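You operate a simulated robot arm through the tools that you are given. There is no shell and no other tool. Be economical: measure what you need, move in short steps, check, and stop when the job is done.

Carry out the task below with a simulated robot arm. There is one attempt and no reset: what you move stays moved.

JOB
Swap the oldest cell in the battery drawer for the spare.
Fine: isolator off before a cell comes out, and left off; the spare stands on the service cart, the old cell goes there; drawer shut, purple bolt locked. Leave the jacks locked. Set down upright: what you pick out, black cell. Where these are worked on the way, their far stop is far enough and under half their travel is too little: battery drawer, purple bolt.

The check looks at the end state, three seconds after you hand in, the way a careful person would. Anything else that was tipped, shoved, dropped, spilled or broken makes it a failure.

ROBOT AND FRAMES
A 7-joint arm with a two-finger parallel gripper on a trunk, on a base that drives. Base frame: it is fixed to the floor where the robot stands at the start and does not move with it; the origin is under the middle of the robot, x ahead of it, y to its left, z up. Units: mm, rad, N and s.
With the tool pointing down near the work surface it reaches from about 220 to 740 mm from the robot's upright axis, wherever it stands. Its first joint turns from -2.897 to 2.897 rad. Places, roughly: battery drawer [1100, -300, 1100]; black cell [-1000, 2250, 1000]; blue catch [800, 100, 1100]; grey mats in the battery drawer [1100, -200, 1100]; orange brush [1250, -250, 1000]; orange switch [800, 0, 1300]; purple bolt [1000, -600, 1100]; top of the service cart [-600, 1800, 900]. Payload 1.57 kg.
Tool frame: the origin (TCP) lies between the finger pads and is the grasp point; the fingertips stand 30 mm ahead of it; z points along the fingers, y is the line along which they close. Largest opening 110 mm; finger width 24, thickness 12; the body of the gripper, 48 by 112 mm, starts 78 mm behind the TCP.
Orientation is that of the tool frame in the base frame, as a unit quaternion [w, x, y, z]. With the fingers straight down and closing along the base's y, the tool's x points along the base's -x, its y along +y and its z along -z.

CONTROLS
- The arm moves only by the tool nudge_tool. Its argument "deltas" is a list of rows, each an object of numbers (a shift or turn left out is 0, a gripper value left out holds the last): "fingers": the finger opening in cm, from 0 to 11; "tx", "ty", "tz": the shift along the tool's x, y, z in units of 40 mm (1.0 is 40 mm); "wx", "wy", "wz": the turn, a rotation vector about the tool's x, y, z in units of 4 degrees (1.0 is 4 degrees). In form: [{"fingers": .., "tx": .., "ty": .., "tz": .., "wx": .., "wy": .., "wz": ..}, ...]. A call has 1 to 10 rows; each row shifts and turns the commanded pose from where the row before left it, along the tool's axes as they then stand. A call with a number of a shift or a turn outside -1 to 1 is refused whole. Rows are played at 5 a second. More than 50 mm and 0.15 rad between two rows, or a gripper value outside its range, and nothing of the call is played. A pose out of reach is approached as far as the arm can. The call stops where the force on the tool passes 70 N (or 10 N more than at its start, if that is more) or the arm is blocked; 0.2 s more then pass. Each finger travels about 45 mm/s and halts on what it meets, pressing with about 34 N; the grip force reading is that of the motor and also rises with nothing between the fingers. The clock runs only during rows and for 0.2 s after the last one: add rows that do not move to give the fingers time. The reply holds the time, the measured pose of the TCP, the force on the tool along the base axes, the opening and the grip force, in the units named above and with some noise, with the torque about the TCP (base axes, N m) and any sound that the robot's microphone picked up.
- Cameras (640 x 400 px; columns grow to the right, rows downward): "scene" is now at [26, 134.4, 1602.7]; the picture's right is [-0.24, -0.97, 0.00], its down [-0.56, 0.14, -0.81] and it looks along [0.79, -0.20, -0.58] (base axes); focal length 257 px, centre (320, 200). "wrist" rides on the gripper at [70, 16, -141] in the tool frame; the picture's right is [-0.23, 0.97, 0.00], its down [-0.86, -0.20, -0.48] and it looks along [-0.47, -0.11, 0.88] (tool axes); focal length 222 px, centre (320, 200). There is no depth. A picture from a camera that has moved, and an enlarged one, comes with that camera's place and axes in the base frame and with its lens.
- snapshot(camera): a new picture of that camera. It takes no simulated time.
- raise_lower(by): slides the trunk up (or, below 0, down) by that many mm; the arm and the scene camera ride with it, the base frame stays. It gives what a move gives, with no picture.
- steer(legs): drives the robot by 1 to 6 legs, each [ahead, turn to the left] in mm and rad, along the robot's own axes; the way and the turn of a leg run together, so that a leg with both is an arc; at most 1500 mm and 3.142 rad a leg. The arm and the cameras ride along, it lands a little off, and it stops where it bumps. It gives what a move gives.
- aim_head(pan, tilt): turns the head with the scene camera to pan (to the left, within 2.705 rad either way) and tilt (down, from -0.506 to 1.204), counted from straight ahead of the robot. It gives what a move gives.
- enlarge(camera, box): a new picture of the part [left, top, right, bottom] of that camera's present view, enlarged. It takes no simulated time.
- close_job(): hands the job in; it is judged then, once.

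Go step by step. Nothing tells you exact positions but the pictures and the camera data: compare them with the known pose of the tool, close in by small moves and look again before you grip or let go. The budget is 120 turns and 90 pictures, counting those below and the enlarged ones. Unless the task says otherwise, let go and move clear before handing in.

The tools are called after "Call:" as a command line: name --argument value ..., lists and objects as JSON in quotes. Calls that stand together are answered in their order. nudge_tool: Moves the arm, as the interface text tells. Its arguments: {"type":"object","properties":{"deltas":{"type":"array","items":{"type":"object","properties":{"fingers":{"type":"number"},"tx":{"type":"number"},"ty":{"type":"number"},"tz":{"type":"number"},"wx":{"type":"number"},"wy":{"type":"number"},"wz":{"type":"number"}}}}},"required":["deltas"]} The other tools are called the same way: raise_lower (by) slides the trunk up or down; steer (legs) drives the base; aim_head (pan, tilt) turns the head that bears the scene camera; snapshot (camera) takes a picture; enlarge (camera, box) takes an enlarged picture of a part of a camera's view; close_job () hands the job in.

At the start:

```text
clock: 0.0
tcp_pos: [479.2, -49.6, 1000.3]
tool_rot: [0.001, 0.0, 1.0, 0.0]
wrist_force: [0.6, -0.1, 0.1]
torque: [0.0, -0.01, 0.01]
width: 110.5
finger_force: 0.0
trunk travel left (down, up): [-525.0, 65.0]
robot x, y, heading: [1.0, 4.5, 0.0]
head pan, tilt: [-0.246, 0.62]
```

scene: 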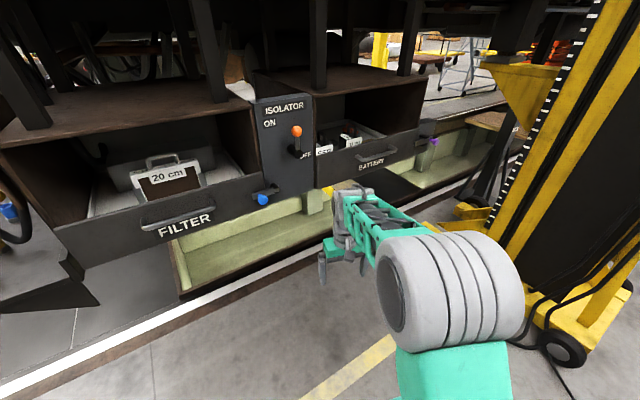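
wrist: 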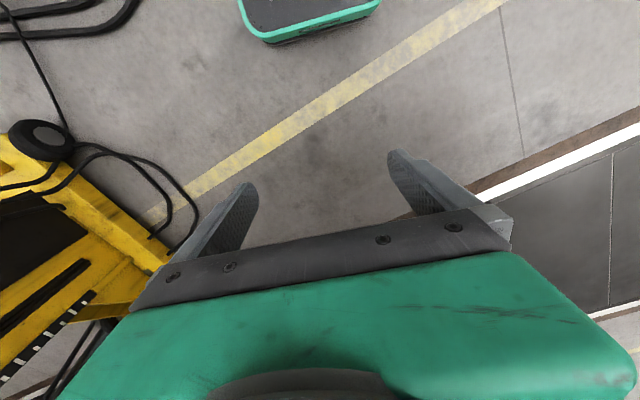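

I see an underframe with a filter drawer, an isolator with an orange switch, the battery drawer and a purple bolt on its right. I'll look closer first.

Call:
enlarge --camera "scene" --box '[240, 80, 460, 218]'

Call:
aim_head --pan 2.2 --tilt 0.4

Call:
snapshot --camera "scene"

```text
2.90 times, centred on (350, 149) of scene
camera zoom: at [26.0, 134.4, 1602.7], right [-0.24, -0.97, 0.0], down [-0.56, 0.14, -0.81], along [0.79, -0.2, -0.58], focal length 745 px, centre (233, 348)
```

zoom: 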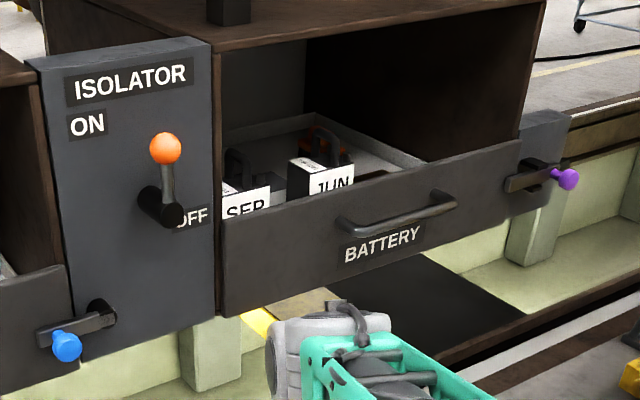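

```text
clock: 2.2
tcp_pos: [480.0, -49.9, 1000.6]
tool_rot: [0.0, 0.0, 1.0, 0.0]
wrist_force: [-0.1, 0.3, 0.3]
torque: [-0.01, 0.03, 0.02]
width: 109.9
finger_force: 0.0
trunk travel left (down, up): [-525.0, 65.0]
robot x, y, heading: [-1.9, -2.3, 0.004]
head pan, tilt: [2.201, 0.4]
```

```text
86 pictures are left
camera scene: at [-113.7, 230.7, 1622.5], right [0.81, 0.59, 0.0], down [0.23, -0.31, -0.92], along [-0.54, 0.74, -0.39], focal length 257 px, centre (320, 200)
```

scene: 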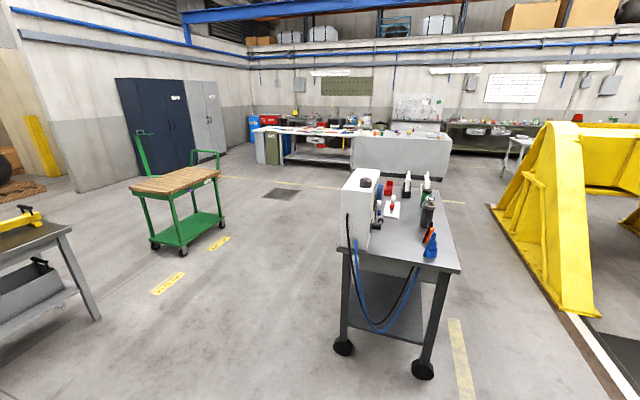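

Call:
enlarge --camera "scene" --box '[320, 155, 480, 285]'

Call:
enlarge --camera "scene" --box '[0, 110, 260, 340]'

```text
3.08 times, centred on (400, 220) of scene
camera zoom: at [-113.7, 230.7, 1622.5], right [0.81, 0.59, 0.0], down [0.23, -0.31, -0.92], along [-0.54, 0.74, -0.39], focal length 791 px, centre (74, 138)
```

zoom: 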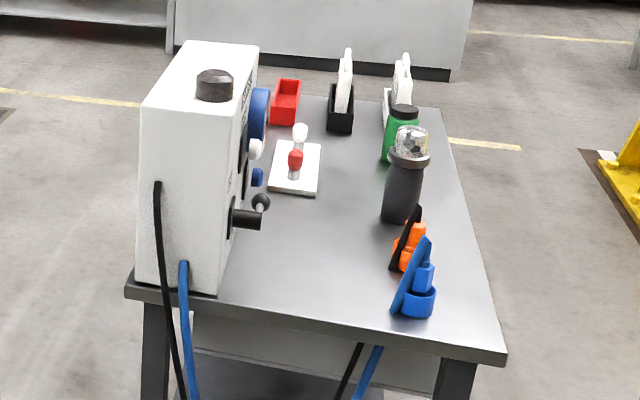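

```text
1.74 times, centred on (130, 225) of scene
camera zoom: at [-113.7, 230.7, 1622.5], right [0.81, 0.59, 0.0], down [0.23, -0.31, -0.92], along [-0.54, 0.74, -0.39], focal length 447 px, centre (650, 156)
```

zoom: 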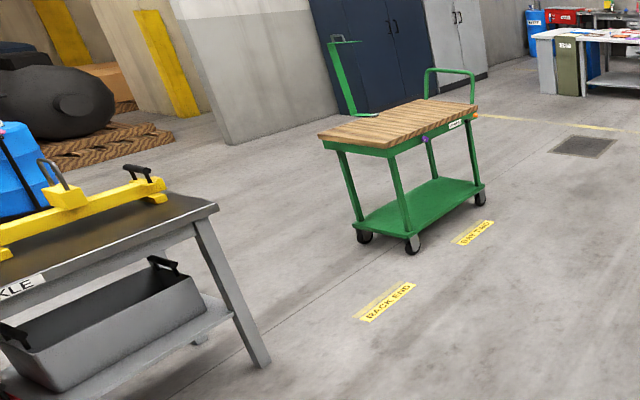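

Call:
aim_head --pan -0.3 --tilt 0.55

Call:
raise_lower --by 65

Call:
snapshot --camera "scene"

Call:
enlarge --camera "scene" --box '[250, 100, 450, 225]'

```text
clock: 4.5
tcp_pos: [479.7, -49.4, 999.6]
tool_rot: [0.0, 0.0, 1.0, -0.001]
wrist_force: [0.1, -0.6, -0.5]
torque: [-0.01, 0.01, -0.01]
width: 110.0
finger_force: 0.0
trunk travel left (down, up): [-525.0, 65.0]
robot x, y, heading: [-1.6, -3.3, -0.002]
head pan, tilt: [-0.3, 0.55]
```

```text
clock: 5.5
tcp_pos: [479.7, -50.1, 1064.3]
tool_rot: [0.0, 0.0, 1.0, 0.0]
wrist_force: [-0.1, 0.5, -0.3]
torque: [0.02, -0.01, 0.02]
width: 110.0
finger_force: 0.1
trunk travel left (down, up): [-590.0, 0.0]
robot x, y, heading: [0.2, 3.6, 0.001]
head pan, tilt: [-0.3, 0.55]
```

```text
83 pictures are left
camera scene: at [26.7, 129.3, 1673.8], right [-0.3, -0.96, 0.0], down [-0.5, 0.15, -0.85], along [0.81, -0.25, -0.52], focal length 257 px, centre (320, 200)
```

scene: 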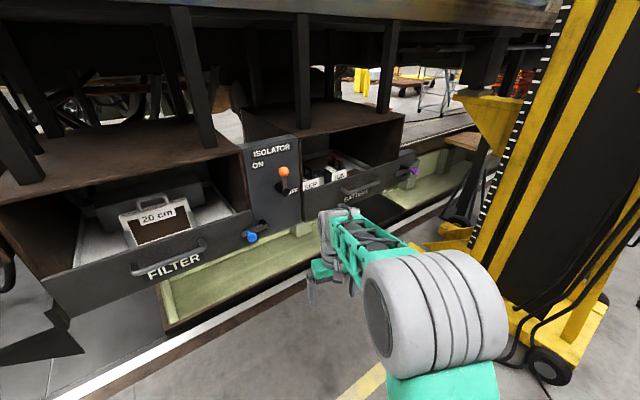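

```text
3.20 times, centred on (350, 162) of scene
camera zoom: at [26.7, 129.3, 1673.8], right [-0.3, -0.96, 0.0], down [-0.5, 0.15, -0.85], along [0.81, -0.25, -0.52], focal length 823 px, centre (224, 320)
```

zoom: 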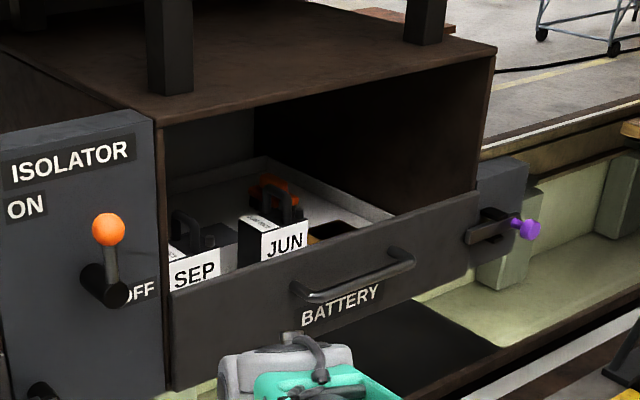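

The front is yawed about 0.26 rad: switch ball ≈(787,17,1316), handle ≈(870,-311,1167), purple ≈(971,-641,1140). I'll move the robot in front of the battery drawer, facing it squarely.

Call:
steer --legs '[[0, -1.12], [530, 0], [0, 1.38]]'

Call:
aim_head --pan 0.0 --tilt 0.65

Call:
snapshot --camera "scene"

```text
clock: 14.8
tcp_pos: [707.8, -389.7, 1065.5]
tool_rot: [-0.001, -0.141, 0.99, -0.001]
wrist_force: [-0.2, 0.5, 0.6]
torque: [0.0, -0.03, 0.0]
width: 110.0
finger_force: 0.0
trunk travel left (down, up): [-590.0, 0.0]
robot x, y, heading: [234.0, -473.3, 0.283]
head pan, tilt: [-0.3, 0.55]
```

```text
clock: 15.7
tcp_pos: [707.5, -389.7, 1065.0]
tool_rot: [0.001, -0.141, 0.99, 0.0]
wrist_force: [-0.2, 0.2, -0.2]
torque: [-0.02, -0.02, 0.0]
width: 109.9
finger_force: 0.1
trunk travel left (down, up): [-590.0, 0.0]
robot x, y, heading: [235.4, -475.4, 0.282]
head pan, tilt: [0.0, 0.649]
```

```text
81 pictures are left
camera scene: at [216.9, -318.2, 1665.1], right [0.28, -0.96, 0.0], down [-0.58, -0.17, -0.8], along [0.77, 0.22, -0.6], focal length 257 px, centre (320, 200)
```

scene: 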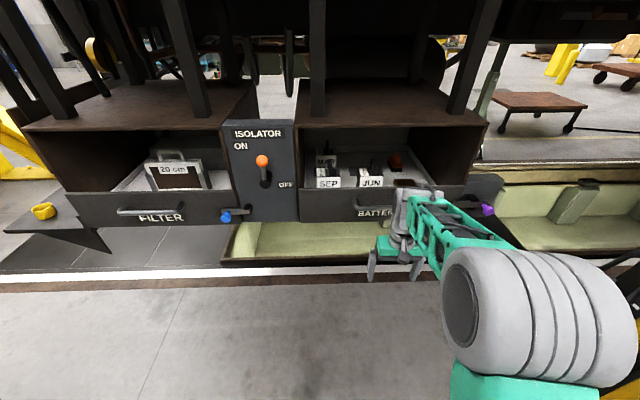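

Call:
enlarge --camera "scene" --box '[215, 110, 515, 240]'

Call:
enlarge --camera "scene" --box '[300, 135, 430, 215]'

```text
2.13 times, centred on (365, 175) of scene
camera zoom: at [216.9, -318.2, 1665.1], right [0.28, -0.96, 0.0], down [-0.58, -0.17, -0.8], along [0.77, 0.22, -0.6], focal length 548 px, centre (224, 253)
```

zoom: 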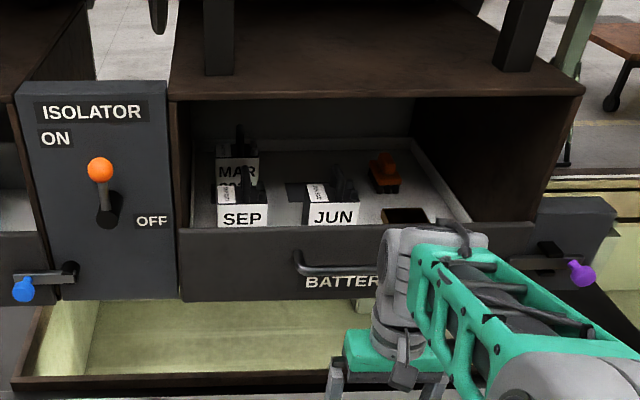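

```text
4.92 times, centred on (365, 175) of scene
camera zoom: at [216.9, -318.2, 1665.1], right [0.28, -0.96, 0.0], down [-0.58, -0.17, -0.8], along [0.77, 0.22, -0.6], focal length 1266 px, centre (98, 323)
```

zoom: 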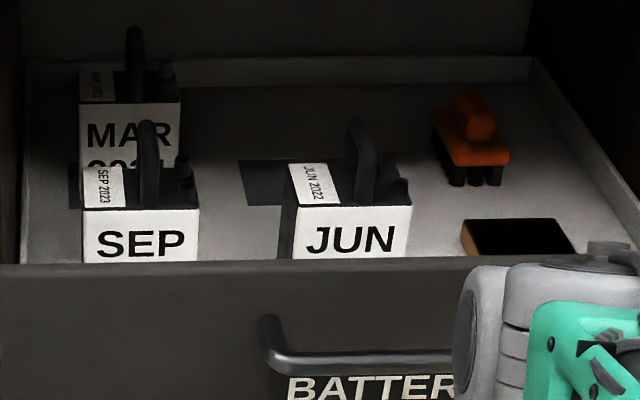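

The dates: MAR 2021(?), SEP 2023, JUN 2022; one mat is empty, and a brush and a box lie in the drawer. Next I pitch the tool to horizontal for the isolator switch.

Call:
nudge_tool --deltas '[{"wy": -1, "tz": -0.3, "fingers": 11}, {"wy": -1, "tz": -0.3}, {"wy": -1, "tz": -0.3}, {"wy": -1, "tz": -0.3}, {"wy": -1, "tz": -0.3}, {"wy": -1, "tz": -0.3}, {"wy": -1, "tz": -0.3}, {"wy": -1, "tz": -0.3}, {"wy": -1, "tz": -0.3}, {"wy": -1, "tz": -0.3}]'

Call:
nudge_tool --deltas '[{"wy": -1, "tx": -0.7}, {"wy": -1, "tx": -0.7}, {"wy": -1, "tx": -0.7}, {"wy": -1, "tx": -0.7}, {"wy": -1, "tx": -0.7}, {"wy": -1, "tx": -0.7}, {"wy": -1, "tx": -0.7}, {"wy": -1}, {"wy": -1}, {"wy": -1}]'

Call:
snapshot --camera "scene"

```text
clock: 17.9
tcp_pos: [672.1, -398.3, 1176.8]
tool_rot: [0.34, -0.132, 0.93, 0.048]
wrist_force: [0.3, 0.1, 0.6]
torque: [-0.02, 0.0, 0.03]
width: 109.9
finger_force: 0.0
trunk travel left (down, up): [-590.0, 0.0]
robot x, y, heading: [231.7, -474.6, 0.277]
head pan, tilt: [0.0, 0.649]
```

```text
clock: 20.1
tcp_pos: [787.7, -367.9, 1330.0]
tool_rot: [0.637, -0.108, 0.758, 0.091]
wrist_force: [0.1, 0.0, 0.2]
torque: [0.0, -0.01, 0.02]
width: 110.2
finger_force: 0.1
trunk travel left (down, up): [-590.0, 0.0]
robot x, y, heading: [236.5, -476.9, 0.281]
head pan, tilt: [0.0, 0.649]
```

```text
78 pictures are left
camera scene: at [216.9, -318.2, 1665.1], right [0.28, -0.96, 0.0], down [-0.58, -0.17, -0.8], along [0.77, 0.22, -0.6], focal length 257 px, centre (320, 200)
```

scene: 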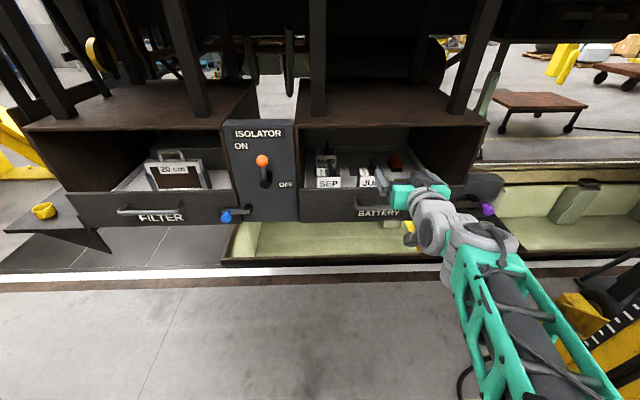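

The switch ball is at (788,17,1316) and its pivot at (786,15,1250). I'll finish the pitch, close the fingers and move left in front of the switch.

Call:
nudge_tool --deltas '[{"wy": -1, "fingers": 0}, {"wy": -1}, {"wy": -0.5}, {"ty": 1}, {"ty": 1}, {"ty": 1}, {"ty": 1}, {"ty": 1}, {"ty": 1}, {"ty": 1}]'

Call:
nudge_tool --deltas '[{"ty": 1, "tx": 0.25}, {"ty": 1, "tx": 0.25}, {"ty": 1, "tx": 0.25}, {"ty": 0.5, "tx": 0.25}]'

Call:
snapshot --camera "scene"

Call:
snapshot --camera "wrist"

```text
clock: 22.2
tcp_pos: [709.0, -97.6, 1328.9]
tool_rot: [0.7, -0.099, 0.7, 0.099]
wrist_force: [-0.1, 0.9, 0.0]
torque: [-0.02, 0.03, 0.01]
width: 0.0
finger_force: 21.6
trunk travel left (down, up): [-590.0, 0.0]
robot x, y, heading: [233.7, -476.1, 0.281]
head pan, tilt: [0.0, 0.649]
```

```text
clock: 23.2
tcp_pos: [669.9, 35.6, 1287.7]
tool_rot: [0.7, -0.099, 0.7, 0.099]
wrist_force: [1.0, 0.4, 0.5]
torque: [0.0, 0.01, -0.03]
width: 0.1
finger_force: 21.6
trunk travel left (down, up): [-590.0, 0.0]
robot x, y, heading: [232.9, -473.5, 0.279]
head pan, tilt: [0.0, 0.649]
```

```text
77 pictures are left
camera scene: at [216.7, -317.3, 1665.0], right [0.28, -0.96, 0.0], down [-0.58, -0.17, -0.8], along [0.77, 0.22, -0.6], focal length 257 px, centre (320, 200)
```

scene: 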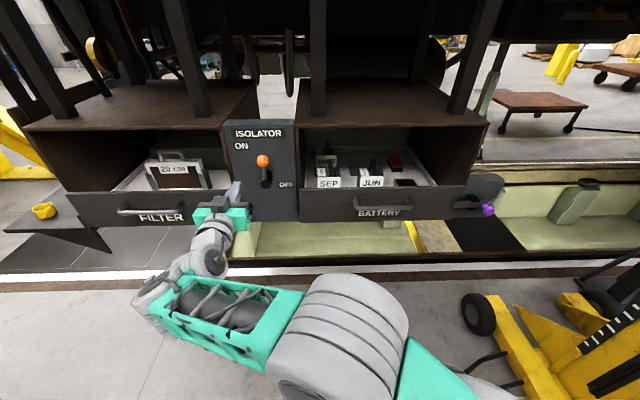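

```text
76 pictures are left
camera wrist: at [529.9, 11.5, 1220.8], right [-0.27, 0.94, 0.23], down [-0.4, -0.32, 0.86], along [0.87, 0.14, 0.47], focal length 222 px, centre (320, 200)
```

wrist: 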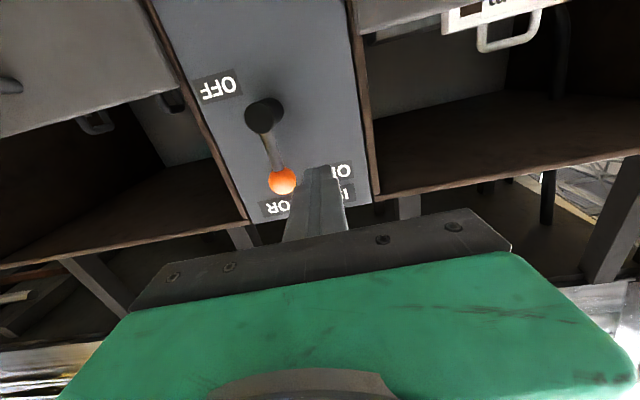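

Call:
nudge_tool --deltas '[{"tz": 0.8}, {"tz": 0.8}, {"tz": 0.8}, {}]'

Call:
snapshot --camera "wrist"

Call:
enlarge --camera "scene" --box '[190, 110, 350, 240]'

```text
clock: 24.2
tcp_pos: [764.5, 65.6, 1290.2]
tool_rot: [0.7, -0.1, 0.7, 0.1]
wrist_force: [-1.0, 0.1, 1.0]
torque: [0.01, 0.0, 0.02]
width: 0.0
finger_force: 21.1
trunk travel left (down, up): [-590.0, 0.0]
robot x, y, heading: [233.7, -474.8, 0.284]
head pan, tilt: [0.0, 0.649]
```

```text
75 pictures are left
camera wrist: at [623.1, 41.2, 1222.4], right [-0.27, 0.94, 0.23], down [-0.4, -0.33, 0.85], along [0.87, 0.14, 0.47], focal length 222 px, centre (320, 200)
```

wrist: 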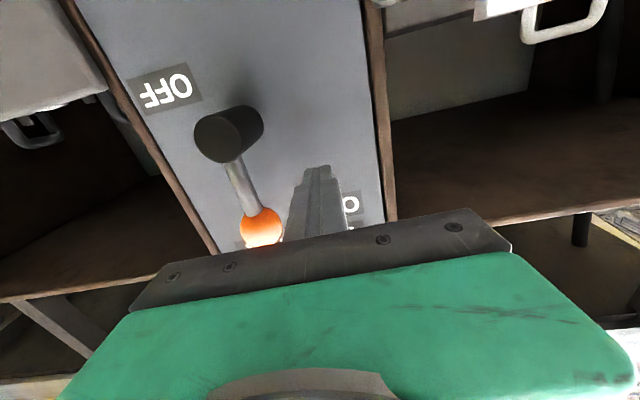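

```text
3.08 times, centred on (270, 175) of scene
camera zoom: at [216.8, -317.9, 1665.0], right [0.28, -0.96, 0.0], down [-0.58, -0.17, -0.8], along [0.77, 0.22, -0.6], focal length 791 px, centre (474, 277)
```

zoom: 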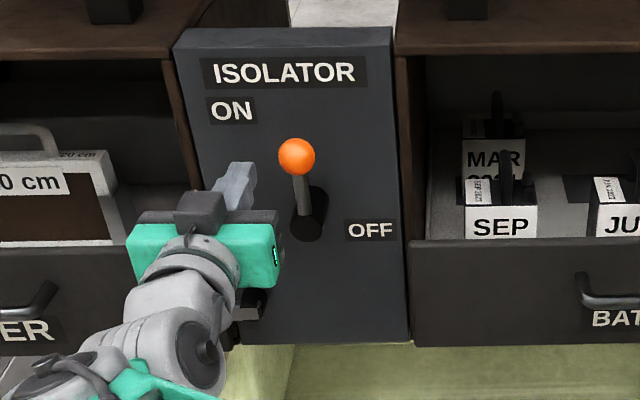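

Clearance looks good; I sweep the lever over to OFF.

Call:
nudge_tool --deltas '[{"ty": -0.24, "tx": -0.315}, {"ty": -0.36, "tx": -0.23}, {"ty": -0.355, "tx": -0.12}, {"ty": -0.34, "tx": -0.035}, {"ty": -0.34, "tx": 0.035}, {"ty": -0.355, "tx": 0.12}, {"ty": -0.32, "tx": 0.195}, {"ty": -0.25, "tx": 0.24}, {"ty": -0.165, "tx": 0.235}, {"ty": -0.1, "tx": 0.21}]'

Call:
enlarge --camera "scene" --box '[190, 110, 350, 240]'

Call:
snapshot --camera "wrist"

```text
clock: 26.4
tcp_pos: [795.2, -44.4, 1276.6]
tool_rot: [0.7, -0.099, 0.7, 0.099]
wrist_force: [0.1, 1.1, 1.6]
torque: [0.03, -0.02, 0.03]
width: 0.3
finger_force: 21.4
trunk travel left (down, up): [-590.0, 0.0]
robot x, y, heading: [234.6, -476.7, 0.278]
head pan, tilt: [0.0, 0.649]
```

```text
3.08 times, centred on (270, 175) of scene
camera zoom: at [216.8, -317.8, 1665.0], right [0.28, -0.96, 0.0], down [-0.58, -0.17, -0.8], along [0.77, 0.22, -0.6], focal length 791 px, centre (474, 277)
```

zoom: 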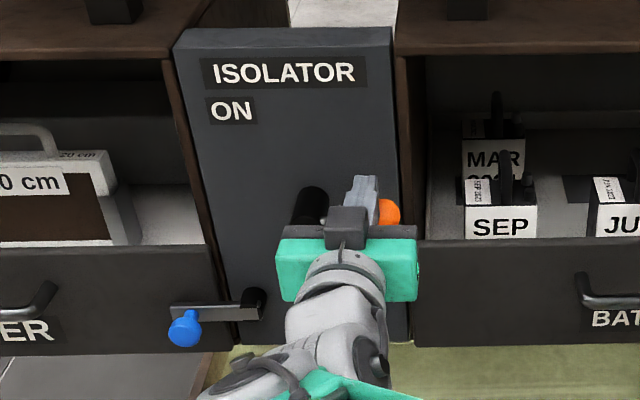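

```text
72 pictures are left
camera wrist: at [654.2, -69.8, 1208.7], right [-0.27, 0.94, 0.23], down [-0.4, -0.33, 0.85], along [0.87, 0.14, 0.47], focal length 222 px, centre (320, 200)
```

wrist: 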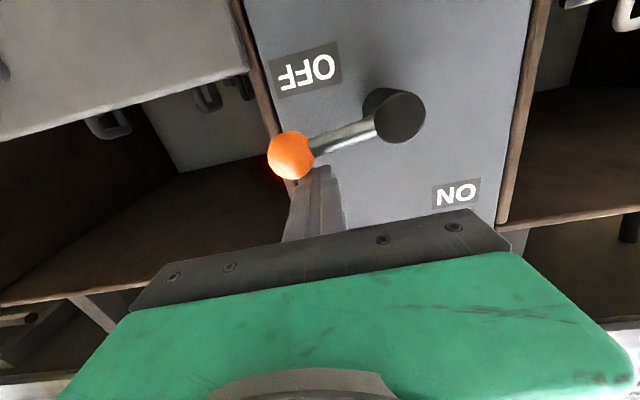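

Lever nearly over; I press further down until it meets its stop.

Call:
nudge_tool --deltas '[{"tx": 0.15, "ty": -0.02}, {"tx": 0.15}, {"tx": 0.15}, {"tx": 0.15}]'

Call:
snapshot --camera "wrist"

```text
clock: 27.4
tcp_pos: [794.7, -47.2, 1265.5]
tool_rot: [0.707, -0.094, 0.693, 0.104]
wrist_force: [15.0, 2.3, 47.3]
torque: [-0.2, -0.94, 0.11]
width: 0.1
finger_force: 21.3
trunk travel left (down, up): [-590.0, 0.0]
robot x, y, heading: [235.6, -475.2, 0.283]
head pan, tilt: [0.0, 0.649]
```

```text
71 pictures are left
camera wrist: at [655.3, -70.9, 1194.9], right [-0.27, 0.93, 0.24], down [-0.42, -0.34, 0.84], along [0.87, 0.13, 0.48], focal length 222 px, centre (320, 200)
```

wrist: 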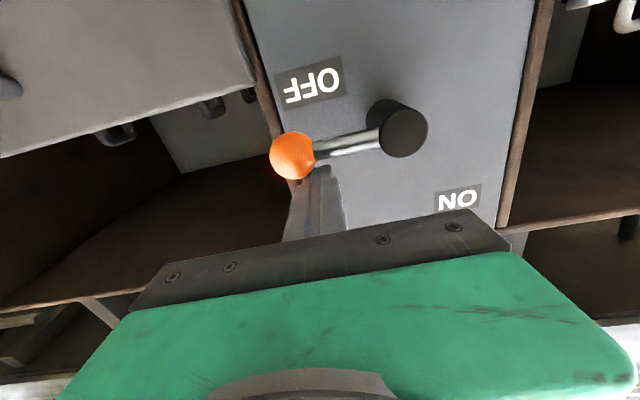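

The switch is at its stop. I back off and look at the purple bolt.

Call:
nudge_tool --deltas '[{"tx": -0.6}, {"tz": -0.8}, {"tz": -0.8}, {"tz": -0.8}, {"ty": -1}, {"ty": -1}, {"ty": -1}, {"ty": -1}, {"ty": -1}, {"ty": -1}]'

Call:
aim_head --pan -0.5 --tilt 0.65

Call:
snapshot --camera "scene"

Call:
snapshot --camera "wrist"

```text
clock: 29.6
tcp_pos: [768.1, -305.7, 1275.4]
tool_rot: [0.7, -0.099, 0.7, 0.099]
wrist_force: [-0.1, 0.1, 0.3]
torque: [0.01, -0.04, 0.03]
width: 0.0
finger_force: 21.3
trunk travel left (down, up): [-590.0, 0.0]
robot x, y, heading: [235.9, -475.9, 0.281]
head pan, tilt: [0.0, 0.649]
```

```text
clock: 30.6
tcp_pos: [769.3, -303.9, 1275.8]
tool_rot: [0.7, -0.099, 0.7, 0.099]
wrist_force: [-0.2, 0.6, 0.1]
torque: [-0.04, 0.01, 0.0]
width: 0.2
finger_force: 21.3
trunk travel left (down, up): [-590.0, 0.0]
robot x, y, heading: [233.4, -475.5, 0.279]
head pan, tilt: [-0.499, 0.649]
```

```text
70 pictures are left
camera scene: at [218.2, -360.9, 1665.0], right [-0.21, -0.98, 0.0], down [-0.59, 0.13, -0.8], along [0.78, -0.17, -0.6], focal length 257 px, centre (320, 200)
```

scene: 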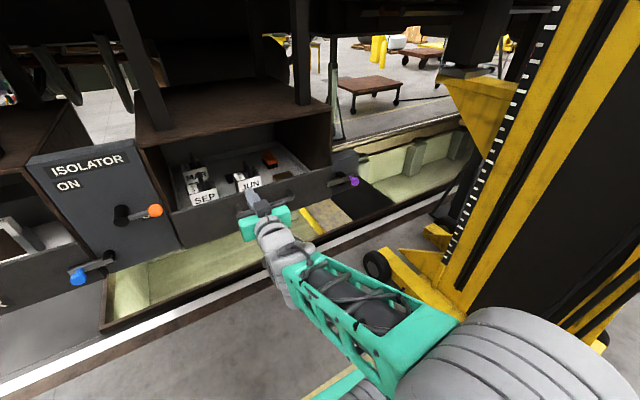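

```text
69 pictures are left
camera wrist: at [628.3, -329.5, 1207.2], right [-0.27, 0.94, 0.23], down [-0.4, -0.33, 0.85], along [0.87, 0.14, 0.47], focal length 222 px, centre (320, 200)
```

wrist: 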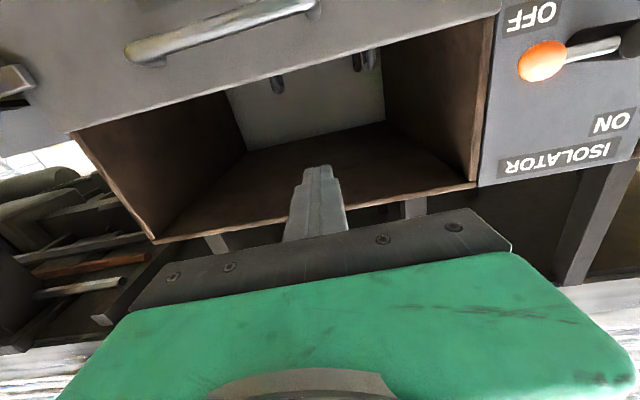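

Call:
enlarge --camera "scene" --box '[270, 140, 380, 210]'

Call:
enlarge --camera "scene" --box '[160, 140, 310, 215]'

Call:
nudge_tool --deltas '[{"ty": -1}, {"ty": -1}, {"ty": -1}, {"ty": -1}, {"ty": -1}, {"ty": -1}, {"ty": -1, "tx": 0.5}, {"tx": 0.5}]'

Call:
snapshot --camera "wrist"

```text
5.71 times, centred on (325, 175) of scene
camera zoom: at [218.2, -360.9, 1665.0], right [-0.21, -0.98, 0.0], down [-0.59, 0.13, -0.8], along [0.78, -0.17, -0.6], focal length 1469 px, centre (291, 343)
```

zoom: 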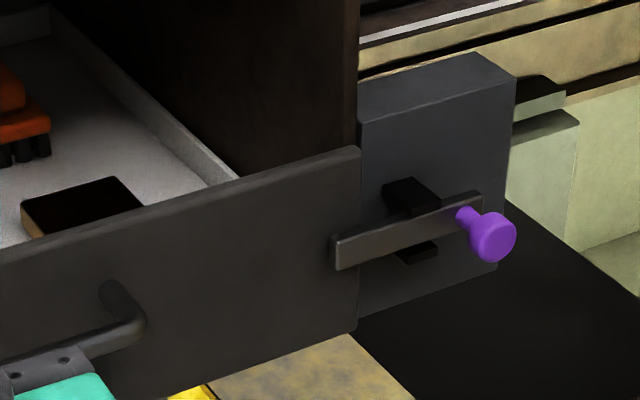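

```text
4.27 times, centred on (235, 178) of scene
camera zoom: at [218.2, -360.9, 1665.0], right [-0.21, -0.98, 0.0], down [-0.59, 0.13, -0.8], along [0.78, -0.17, -0.6], focal length 1097 px, centre (683, 296)
```

zoom: 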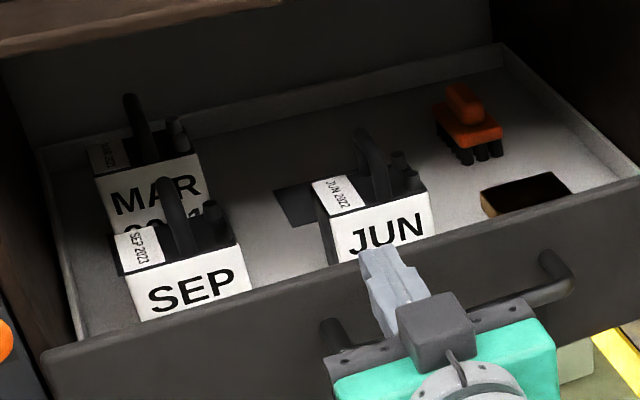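

```text
clock: 32.4
tcp_pos: [847.6, -571.9, 1235.6]
tool_rot: [0.7, -0.099, 0.7, 0.101]
wrist_force: [-0.2, 0.8, -0.1]
torque: [0.01, -0.05, 0.04]
width: 0.0
finger_force: 20.8
trunk travel left (down, up): [-590.0, 0.0]
robot x, y, heading: [234.3, -476.3, 0.282]
head pan, tilt: [-0.499, 0.649]
```

```text
66 pictures are left
camera wrist: at [708.4, -597.5, 1167.4], right [-0.27, 0.94, 0.23], down [-0.4, -0.33, 0.85], along [0.87, 0.14, 0.47], focal length 222 px, centre (320, 200)
```

wrist: 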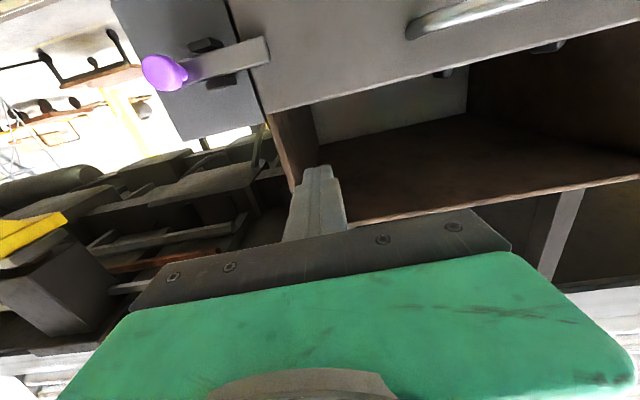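

Purple bolt slides sideways; it overlaps the drawer face so it is locked. Knob ≈(1015,-678,1117). I position left of the knob, then drive closer.

Call:
nudge_tool --deltas '[{"tx": 1}, {"tx": 1}, {"tx": 0.95}, {"ty": -0.7}, {"ty": -0.7}, {"ty": -0.6, "tz": -0.4}, {"ty": -0.5}]'

Call:
steer --legs '[[110, 0]]'

Call:
snapshot --camera "wrist"

Call:
snapshot --camera "scene"

```text
clock: 34.0
tcp_pos: [858.5, -672.1, 1117.1]
tool_rot: [0.7, -0.099, 0.7, 0.101]
wrist_force: [0.3, -0.1, 0.5]
torque: [-0.02, -0.01, 0.02]
width: 0.0
finger_force: 21.3
trunk travel left (down, up): [-590.0, 0.0]
robot x, y, heading: [232.4, -473.6, 0.28]
head pan, tilt: [-0.499, 0.649]
```

```text
clock: 35.2
tcp_pos: [964.7, -642.0, 1117.4]
tool_rot: [0.699, -0.099, 0.701, 0.1]
wrist_force: [0.8, -0.6, 0.1]
torque: [0.01, -0.02, -0.01]
width: 0.0
finger_force: 20.9
trunk travel left (down, up): [-590.0, 0.0]
robot x, y, heading: [341.8, -446.4, 0.279]
head pan, tilt: [-0.499, 0.649]
```

```text
65 pictures are left
camera wrist: at [825.1, -665.9, 1049.5], right [-0.27, 0.94, 0.23], down [-0.4, -0.33, 0.86], along [0.87, 0.14, 0.47], focal length 222 px, centre (320, 200)
```

wrist: 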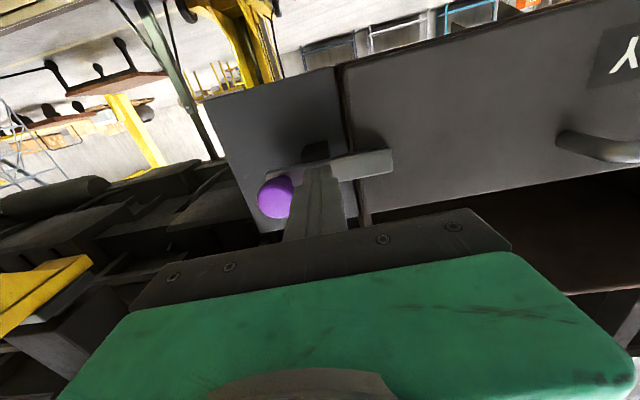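

```text
64 pictures are left
camera scene: at [325.6, -330.2, 1665.0], right [-0.22, -0.98, 0.0], down [-0.59, 0.13, -0.8], along [0.78, -0.17, -0.6], focal length 257 px, centre (320, 200)
```

scene: 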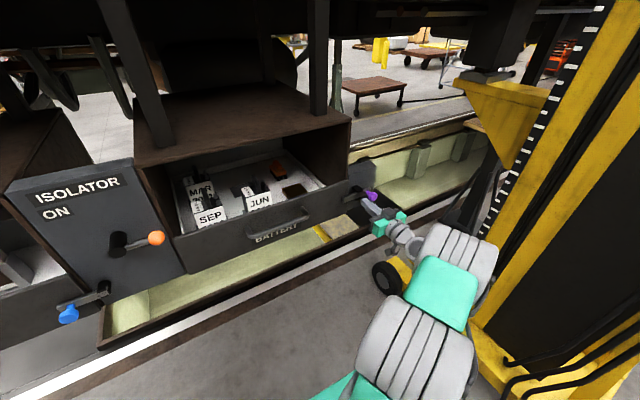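

Call:
enlarge --camera "scene" --box '[320, 165, 420, 235]'

Call:
enlarge --camera "wrist" --box '[230, 120, 410, 250]'

```text
5.71 times, centred on (370, 200) of scene
camera zoom: at [325.6, -330.2, 1665.0], right [-0.22, -0.98, 0.0], down [-0.59, 0.13, -0.8], along [0.78, -0.17, -0.6], focal length 1469 px, centre (34, 200)
```

zoom: 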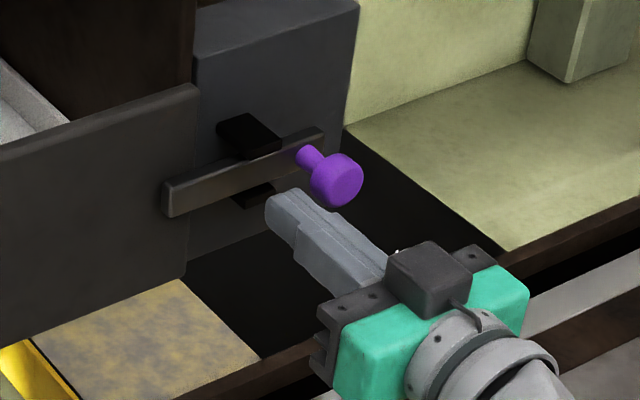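

```text
3.08 times, centred on (320, 185) of wrist
camera zoom: at [825.1, -665.9, 1049.5], right [-0.27, 0.94, 0.23], down [-0.4, -0.33, 0.86], along [0.87, 0.14, 0.47], focal length 684 px, centre (320, 246)
```

zoom: 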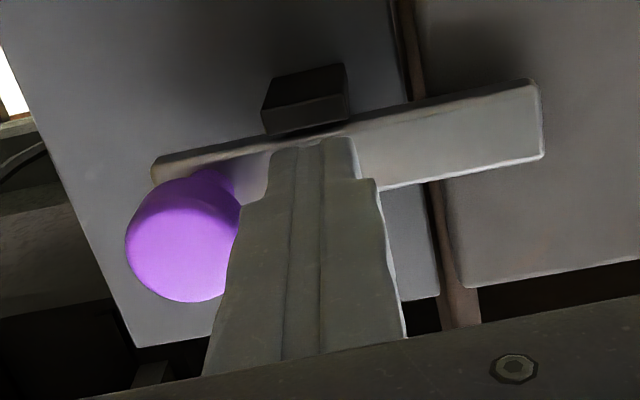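

Call:
nudge_tool --deltas '[{"tz": 0.35}, {"ty": -0.4}, {"ty": -0.25}, {"ty": -0.25}, {"ty": -0.25}, {"ty": -0.25}, {"ty": -0.25}]'

Call:
enlarge --camera "scene" --box '[320, 165, 420, 235]'

```text
clock: 36.8
tcp_pos: [995.4, -693.2, 1117.4]
tool_rot: [0.699, -0.103, 0.7, 0.103]
wrist_force: [-16.6, 29.6, -1.8]
torque: [-0.17, -0.07, 0.89]
width: 0.0
finger_force: 21.2
trunk travel left (down, up): [-590.0, 0.0]
robot x, y, heading: [338.3, -445.2, 0.291]
head pan, tilt: [-0.499, 0.649]
```

```text
5.71 times, centred on (370, 200) of scene
camera zoom: at [321.4, -325.9, 1664.7], right [-0.21, -0.98, 0.0], down [-0.59, 0.13, -0.8], along [0.78, -0.17, -0.6], focal length 1469 px, centre (34, 200)
```

zoom: 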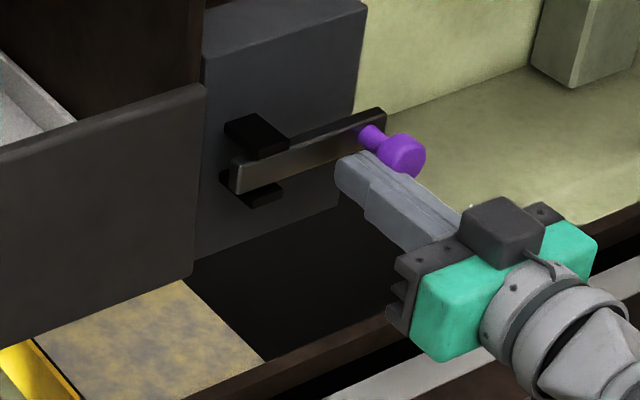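

Bolt withdrawn; I press a little more to see whether this is the stop.

Call:
nudge_tool --deltas '[{"ty": -0.2}, {"ty": -0.1}]'

Call:
enlarge --camera "scene" --box '[320, 165, 420, 235]'

```text
clock: 37.4
tcp_pos: [994.9, -693.0, 1118.8]
tool_rot: [0.698, -0.107, 0.698, 0.116]
wrist_force: [-21.7, 28.4, 7.2]
torque: [-0.18, -0.39, 0.35]
width: 0.2
finger_force: 20.8
trunk travel left (down, up): [-590.0, 0.0]
robot x, y, heading: [341.3, -445.3, 0.29]
head pan, tilt: [-0.499, 0.649]
stopped in row 2: the force on the tool passed its limit at 73 N (the readings are from after the stop); the commanded pose is now the measured one
```

```text
5.71 times, centred on (370, 200) of scene
camera zoom: at [317.2, -326.8, 1665.0], right [-0.2, -0.98, 0.0], down [-0.59, 0.12, -0.8], along [0.78, -0.16, -0.6], focal length 1469 px, centre (34, 200)
```

zoom: 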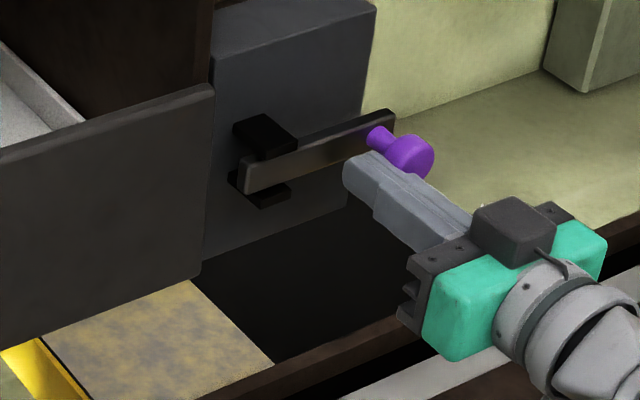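

Far stop reached. I retract and look at the drawer handle.

Call:
nudge_tool --deltas '[{"ty": 0.4}, {"tz": -1}, {"tz": -1}, {"tz": -1, "tx": -1}, {"tx": -1, "ty": 1}, {"ty": 1}, {"ty": 1}]'

Call:
aim_head --pan -0.2 --tilt 0.75

Call:
snapshot --camera "scene"

Call:
snapshot --camera "wrist"

```text
refused: row 4 steps farther than a row can; nothing moved
```

```text
clock: 38.2
tcp_pos: [994.7, -693.5, 1118.1]
tool_rot: [0.698, -0.108, 0.698, 0.115]
wrist_force: [-21.2, 38.9, 4.1]
torque: [-0.27, -0.19, 0.54]
width: 0.0
finger_force: 21.0
trunk travel left (down, up): [-590.0, 0.0]
robot x, y, heading: [340.3, -442.2, 0.294]
head pan, tilt: [-0.201, 0.75]
```

```text
59 pictures are left
camera scene: at [316.7, -298.4, 1655.8], right [0.09, -1.0, 0.0], down [-0.68, -0.07, -0.73], along [0.73, 0.06, -0.68], focal length 257 px, centre (320, 200)
```

scene: 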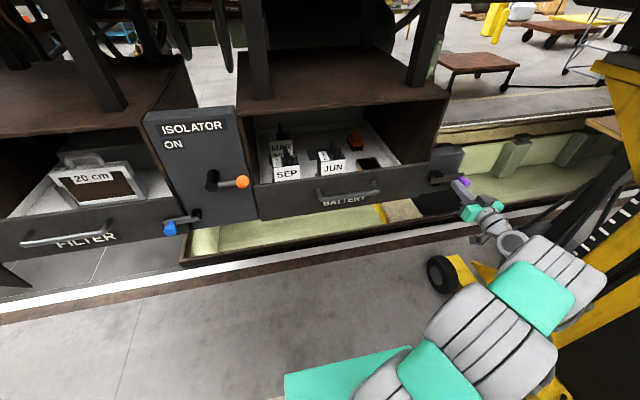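

```text
58 pictures are left
camera wrist: at [855.6, -722.2, 1050.0], right [-0.3, 0.92, 0.24], down [-0.39, -0.35, 0.85], along [0.87, 0.16, 0.47], focal length 222 px, centre (320, 200)
```

wrist: 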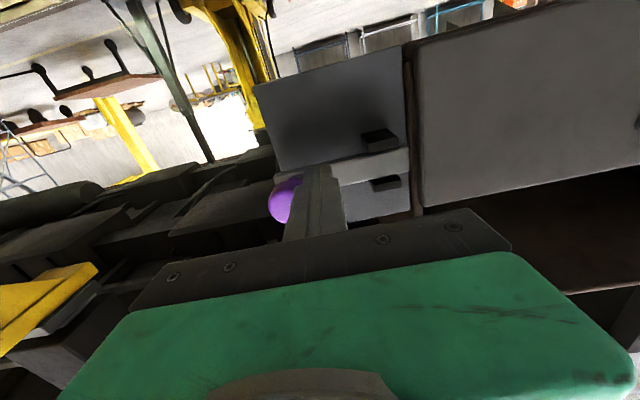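

Call:
nudge_tool --deltas '[{"ty": 0.4}, {"tz": -1}, {"tz": -1}, {"tz": -1}, {"tx": -1}, {"ty": 1}, {"ty": 1}, {"ty": 1}, {"ty": 1}]'

Call:
enlarge --camera "scene" --box '[250, 120, 410, 220]'

Call:
snapshot --camera "wrist"

```text
clock: 40.2
tcp_pos: [841.6, -565.1, 1157.9]
tool_rot: [0.697, -0.104, 0.7, 0.111]
wrist_force: [-0.2, 0.7, 0.2]
torque: [0.02, -0.02, 0.01]
width: 0.0
finger_force: 21.2
out of reach, approached as far as the arm can: row 4
trunk travel left (down, up): [-590.0, 0.0]
robot x, y, heading: [340.6, -442.9, 0.29]
head pan, tilt: [-0.201, 0.75]
```

```text
4.00 times, centred on (330, 170) of scene
camera zoom: at [320.7, -304.0, 1656.4], right [0.09, -1.0, 0.0], down [-0.68, -0.06, -0.73], along [0.73, 0.07, -0.68], focal length 1028 px, centre (280, 320)
```

zoom: 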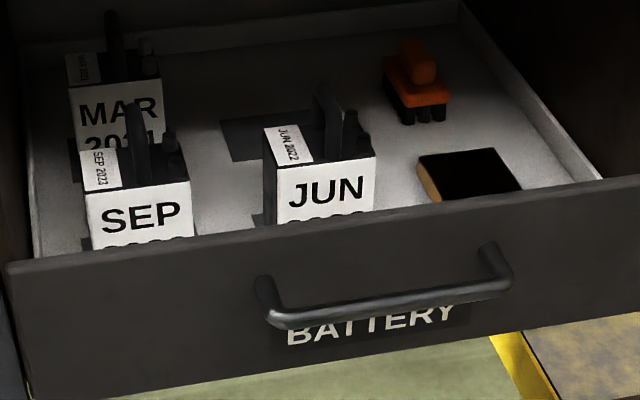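

```text
56 pictures are left
camera wrist: at [702.5, -592.5, 1089.7], right [-0.29, 0.93, 0.24], down [-0.39, -0.34, 0.85], along [0.87, 0.16, 0.46], focal length 222 px, centre (320, 200)
```

wrist: 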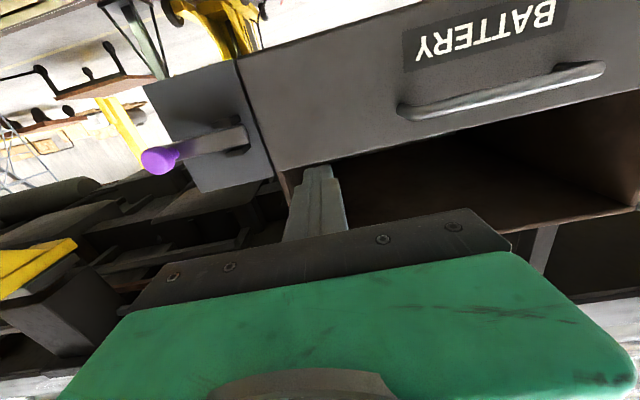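

The oldest cell is MAR 2021. The handle bar runs about (872,-247) to (932,-427) at z≈1140. I align with its centre and roll the gripper 90°.

Call:
nudge_tool --deltas '[{"ty": 1}, {"ty": 1}, {"ty": 1}, {"ty": 1}, {"ty": 1}, {"tx": 0.45, "wx": -0.1}, {"wz": 1, "fingers": 7}, {"wz": 1}, {"wz": 1}, {"wz": 1}]'

Call:
nudge_tool --deltas '[{"wz": 1}, {"wz": 1}, {"wz": 1}, {"wz": 1}, {"wz": 1}, {"wz": 1}, {"wz": 1}, {"wz": 1}, {"wz": 1}, {"wz": 1}]'

Call:
nudge_tool --deltas '[{"wz": 1}, {"wz": 1}, {"wz": 1}, {"wz": 1}, {"wz": 1}, {"wz": 1}, {"wz": 1}, {"wz": 1}, {"wz": 0.5}]'

Call:
snapshot --camera "wrist"

Call:
snapshot --camera "scene"

```text
clock: 42.4
tcp_pos: [784.9, -376.2, 1140.1]
tool_rot: [0.674, -0.006, 0.708, 0.21]
wrist_force: [0.3, 0.2, 0.1]
torque: [0.02, 0.01, -0.01]
width: 69.9
finger_force: 0.1
trunk travel left (down, up): [-590.0, 0.0]
robot x, y, heading: [338.4, -446.7, 0.288]
head pan, tilt: [-0.201, 0.75]
```

```text
clock: 44.6
tcp_pos: [785.0, -376.6, 1141.2]
tool_rot: [0.561, 0.235, 0.668, 0.429]
wrist_force: [-0.8, 0.0, -0.2]
torque: [-0.01, 0.03, -0.03]
width: 70.4
finger_force: 0.0
trunk travel left (down, up): [-590.0, 0.0]
robot x, y, heading: [341.0, -445.9, 0.292]
head pan, tilt: [-0.201, 0.75]
```

```text
clock: 46.6
tcp_pos: [785.8, -377.0, 1140.4]
tool_rot: [0.412, 0.42, 0.57, 0.573]
wrist_force: [-0.6, 0.3, 0.4]
torque: [0.02, 0.03, -0.01]
width: 70.0
finger_force: 0.0
trunk travel left (down, up): [-590.0, 0.0]
robot x, y, heading: [339.7, -442.2, 0.287]
head pan, tilt: [-0.201, 0.75]
```

```text
55 pictures are left
camera wrist: at [629.6, -355.4, 1159.8], right [0.08, -0.23, 0.97], down [-0.19, -0.96, -0.21], along [0.98, -0.17, -0.12], focal length 222 px, centre (320, 200)
```

wrist: 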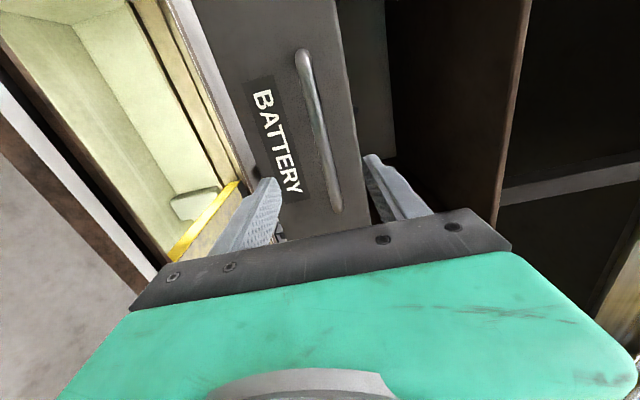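

```text
54 pictures are left
camera scene: at [321.0, -304.6, 1656.5], right [0.09, -1.0, 0.0], down [-0.68, -0.06, -0.73], along [0.73, 0.07, -0.68], focal length 257 px, centre (320, 200)
```

scene: 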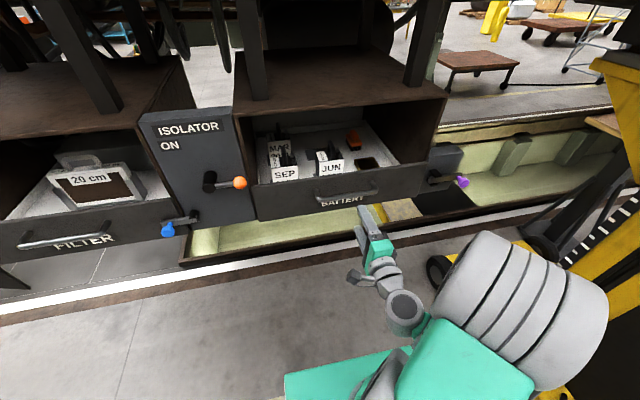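

Roll done; bar height 1143.6 and centre line match. Advance and grip.

Call:
nudge_tool --deltas '[{"tz": 0.7, "ty": 0.08}, {"tz": 0.7}, {"tz": 0.7}, {"tz": 0.5}, {}]'

Call:
snapshot --camera "wrist"

Call:
enlarge --camera "scene" --box '[290, 150, 430, 250]'

```text
clock: 47.8
tcp_pos: [884.5, -345.5, 1144.3]
tool_rot: [0.412, 0.42, 0.571, 0.573]
wrist_force: [0.2, 0.1, 0.5]
torque: [0.0, 0.02, 0.01]
width: 70.2
finger_force: 0.0
trunk travel left (down, up): [-590.0, 0.0]
robot x, y, heading: [338.8, -442.5, 0.29]
head pan, tilt: [-0.201, 0.75]
```

```text
53 pictures are left
camera wrist: at [728.2, -324.1, 1162.7], right [0.08, -0.23, 0.97], down [-0.19, -0.96, -0.21], along [0.98, -0.17, -0.12], focal length 222 px, centre (320, 200)
```

wrist: 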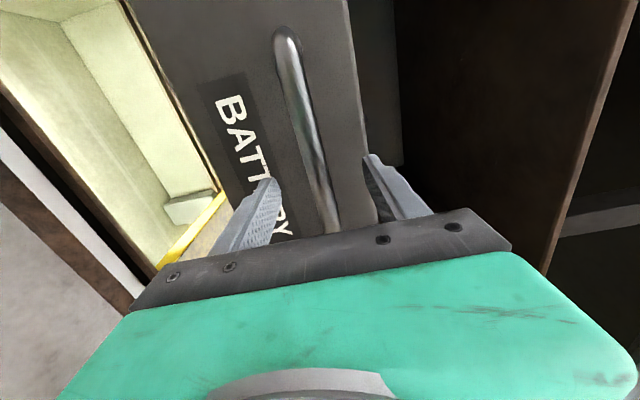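

```text
4.00 times, centred on (360, 200) of scene
camera zoom: at [321.0, -304.6, 1656.5], right [0.09, -1.0, 0.0], down [-0.68, -0.06, -0.73], along [0.73, 0.07, -0.68], focal length 1028 px, centre (160, 200)
```

zoom: 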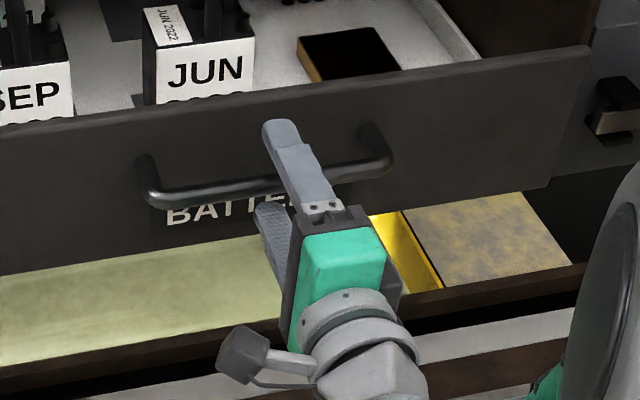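

Fingers straddle the bar; close the grip.

Call:
nudge_tool --deltas '[{"tz": 0.1, "fingers": 3}, {"fingers": 1}, {}, {}, {}, {}]'

Call:
enlarge --camera "scene" --box '[290, 150, 430, 250]'

```text
clock: 49.2
tcp_pos: [887.4, -342.9, 1145.4]
tool_rot: [0.413, 0.419, 0.569, 0.574]
wrist_force: [2.8, 1.5, 13.5]
torque: [-0.67, -0.25, 0.19]
width: 15.7
finger_force: 31.2
trunk travel left (down, up): [-590.0, 0.0]
robot x, y, heading: [338.0, -442.5, 0.294]
head pan, tilt: [-0.201, 0.75]
```

```text
4.00 times, centred on (360, 200) of scene
camera zoom: at [320.4, -304.5, 1656.6], right [0.09, -1.0, 0.0], down [-0.68, -0.06, -0.73], along [0.73, 0.07, -0.68], focal length 1028 px, centre (160, 200)
```

zoom: 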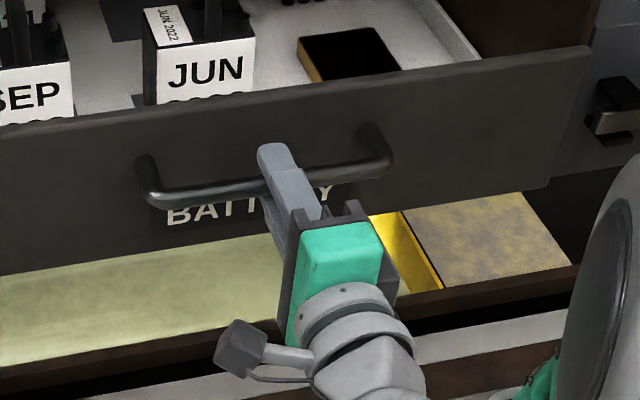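

Grip is firm (15.7 mm). Pull the drawer by driving back in short legs.

Call:
steer --legs '[[-100, 0]]'

Call:
snapshot --camera "scene"

```text
clock: 50.3
tcp_pos: [791.5, -375.3, 1143.8]
tool_rot: [0.414, 0.419, 0.569, 0.574]
wrist_force: [8.4, -15.0, 17.5]
torque: [-0.6, -0.38, -0.8]
width: 15.8
finger_force: 31.5
trunk travel left (down, up): [-590.0, 0.0]
robot x, y, heading: [244.1, -475.6, 0.289]
head pan, tilt: [-0.201, 0.75]
```

```text
50 pictures are left
camera scene: at [223.5, -337.3, 1656.7], right [0.09, -1.0, 0.0], down [-0.68, -0.06, -0.73], along [0.73, 0.06, -0.68], focal length 257 px, centre (320, 200)
```

scene: 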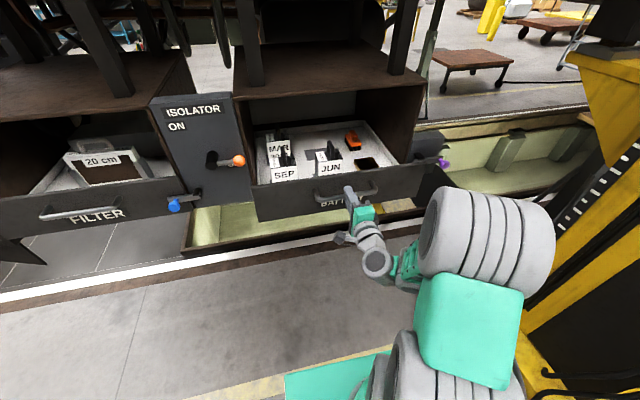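

Drawer follows. Continue.

Call:
steer --legs '[[-100, 0]]'

Call:
steer --legs '[[-60, 0]]'

Call:
snapshot --camera "scene"

```text
clock: 51.5
tcp_pos: [694.5, -403.8, 1145.7]
tool_rot: [0.413, 0.418, 0.57, 0.574]
wrist_force: [10.3, -22.2, 3.7]
torque: [-0.69, -0.27, 0.04]
width: 15.7
finger_force: 30.8
trunk travel left (down, up): [-590.0, 0.0]
robot x, y, heading: [142.6, -503.6, 0.292]
head pan, tilt: [-0.201, 0.75]
```

```text
clock: 52.5
tcp_pos: [638.1, -422.4, 1145.5]
tool_rot: [0.413, 0.419, 0.569, 0.574]
wrist_force: [10.1, -22.5, -1.0]
torque: [-0.74, -0.21, -0.24]
width: 15.9
finger_force: 31.5
trunk travel left (down, up): [-590.0, 0.0]
robot x, y, heading: [91.4, -519.4, 0.288]
head pan, tilt: [-0.201, 0.75]
```

```text
49 pictures are left
camera scene: at [71.3, -383.9, 1656.8], right [0.09, -1.0, 0.0], down [-0.68, -0.06, -0.73], along [0.73, 0.06, -0.68], focal length 257 px, centre (320, 200)
```

scene: 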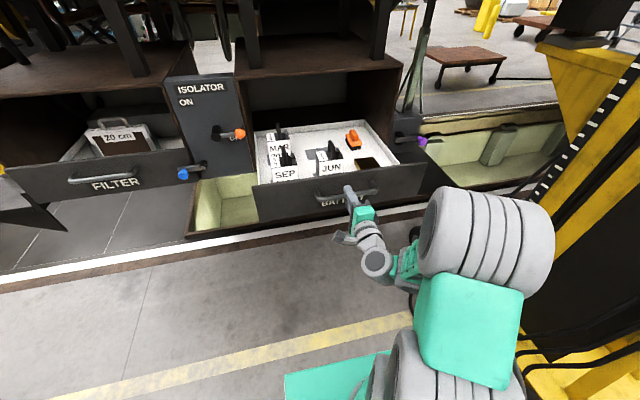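

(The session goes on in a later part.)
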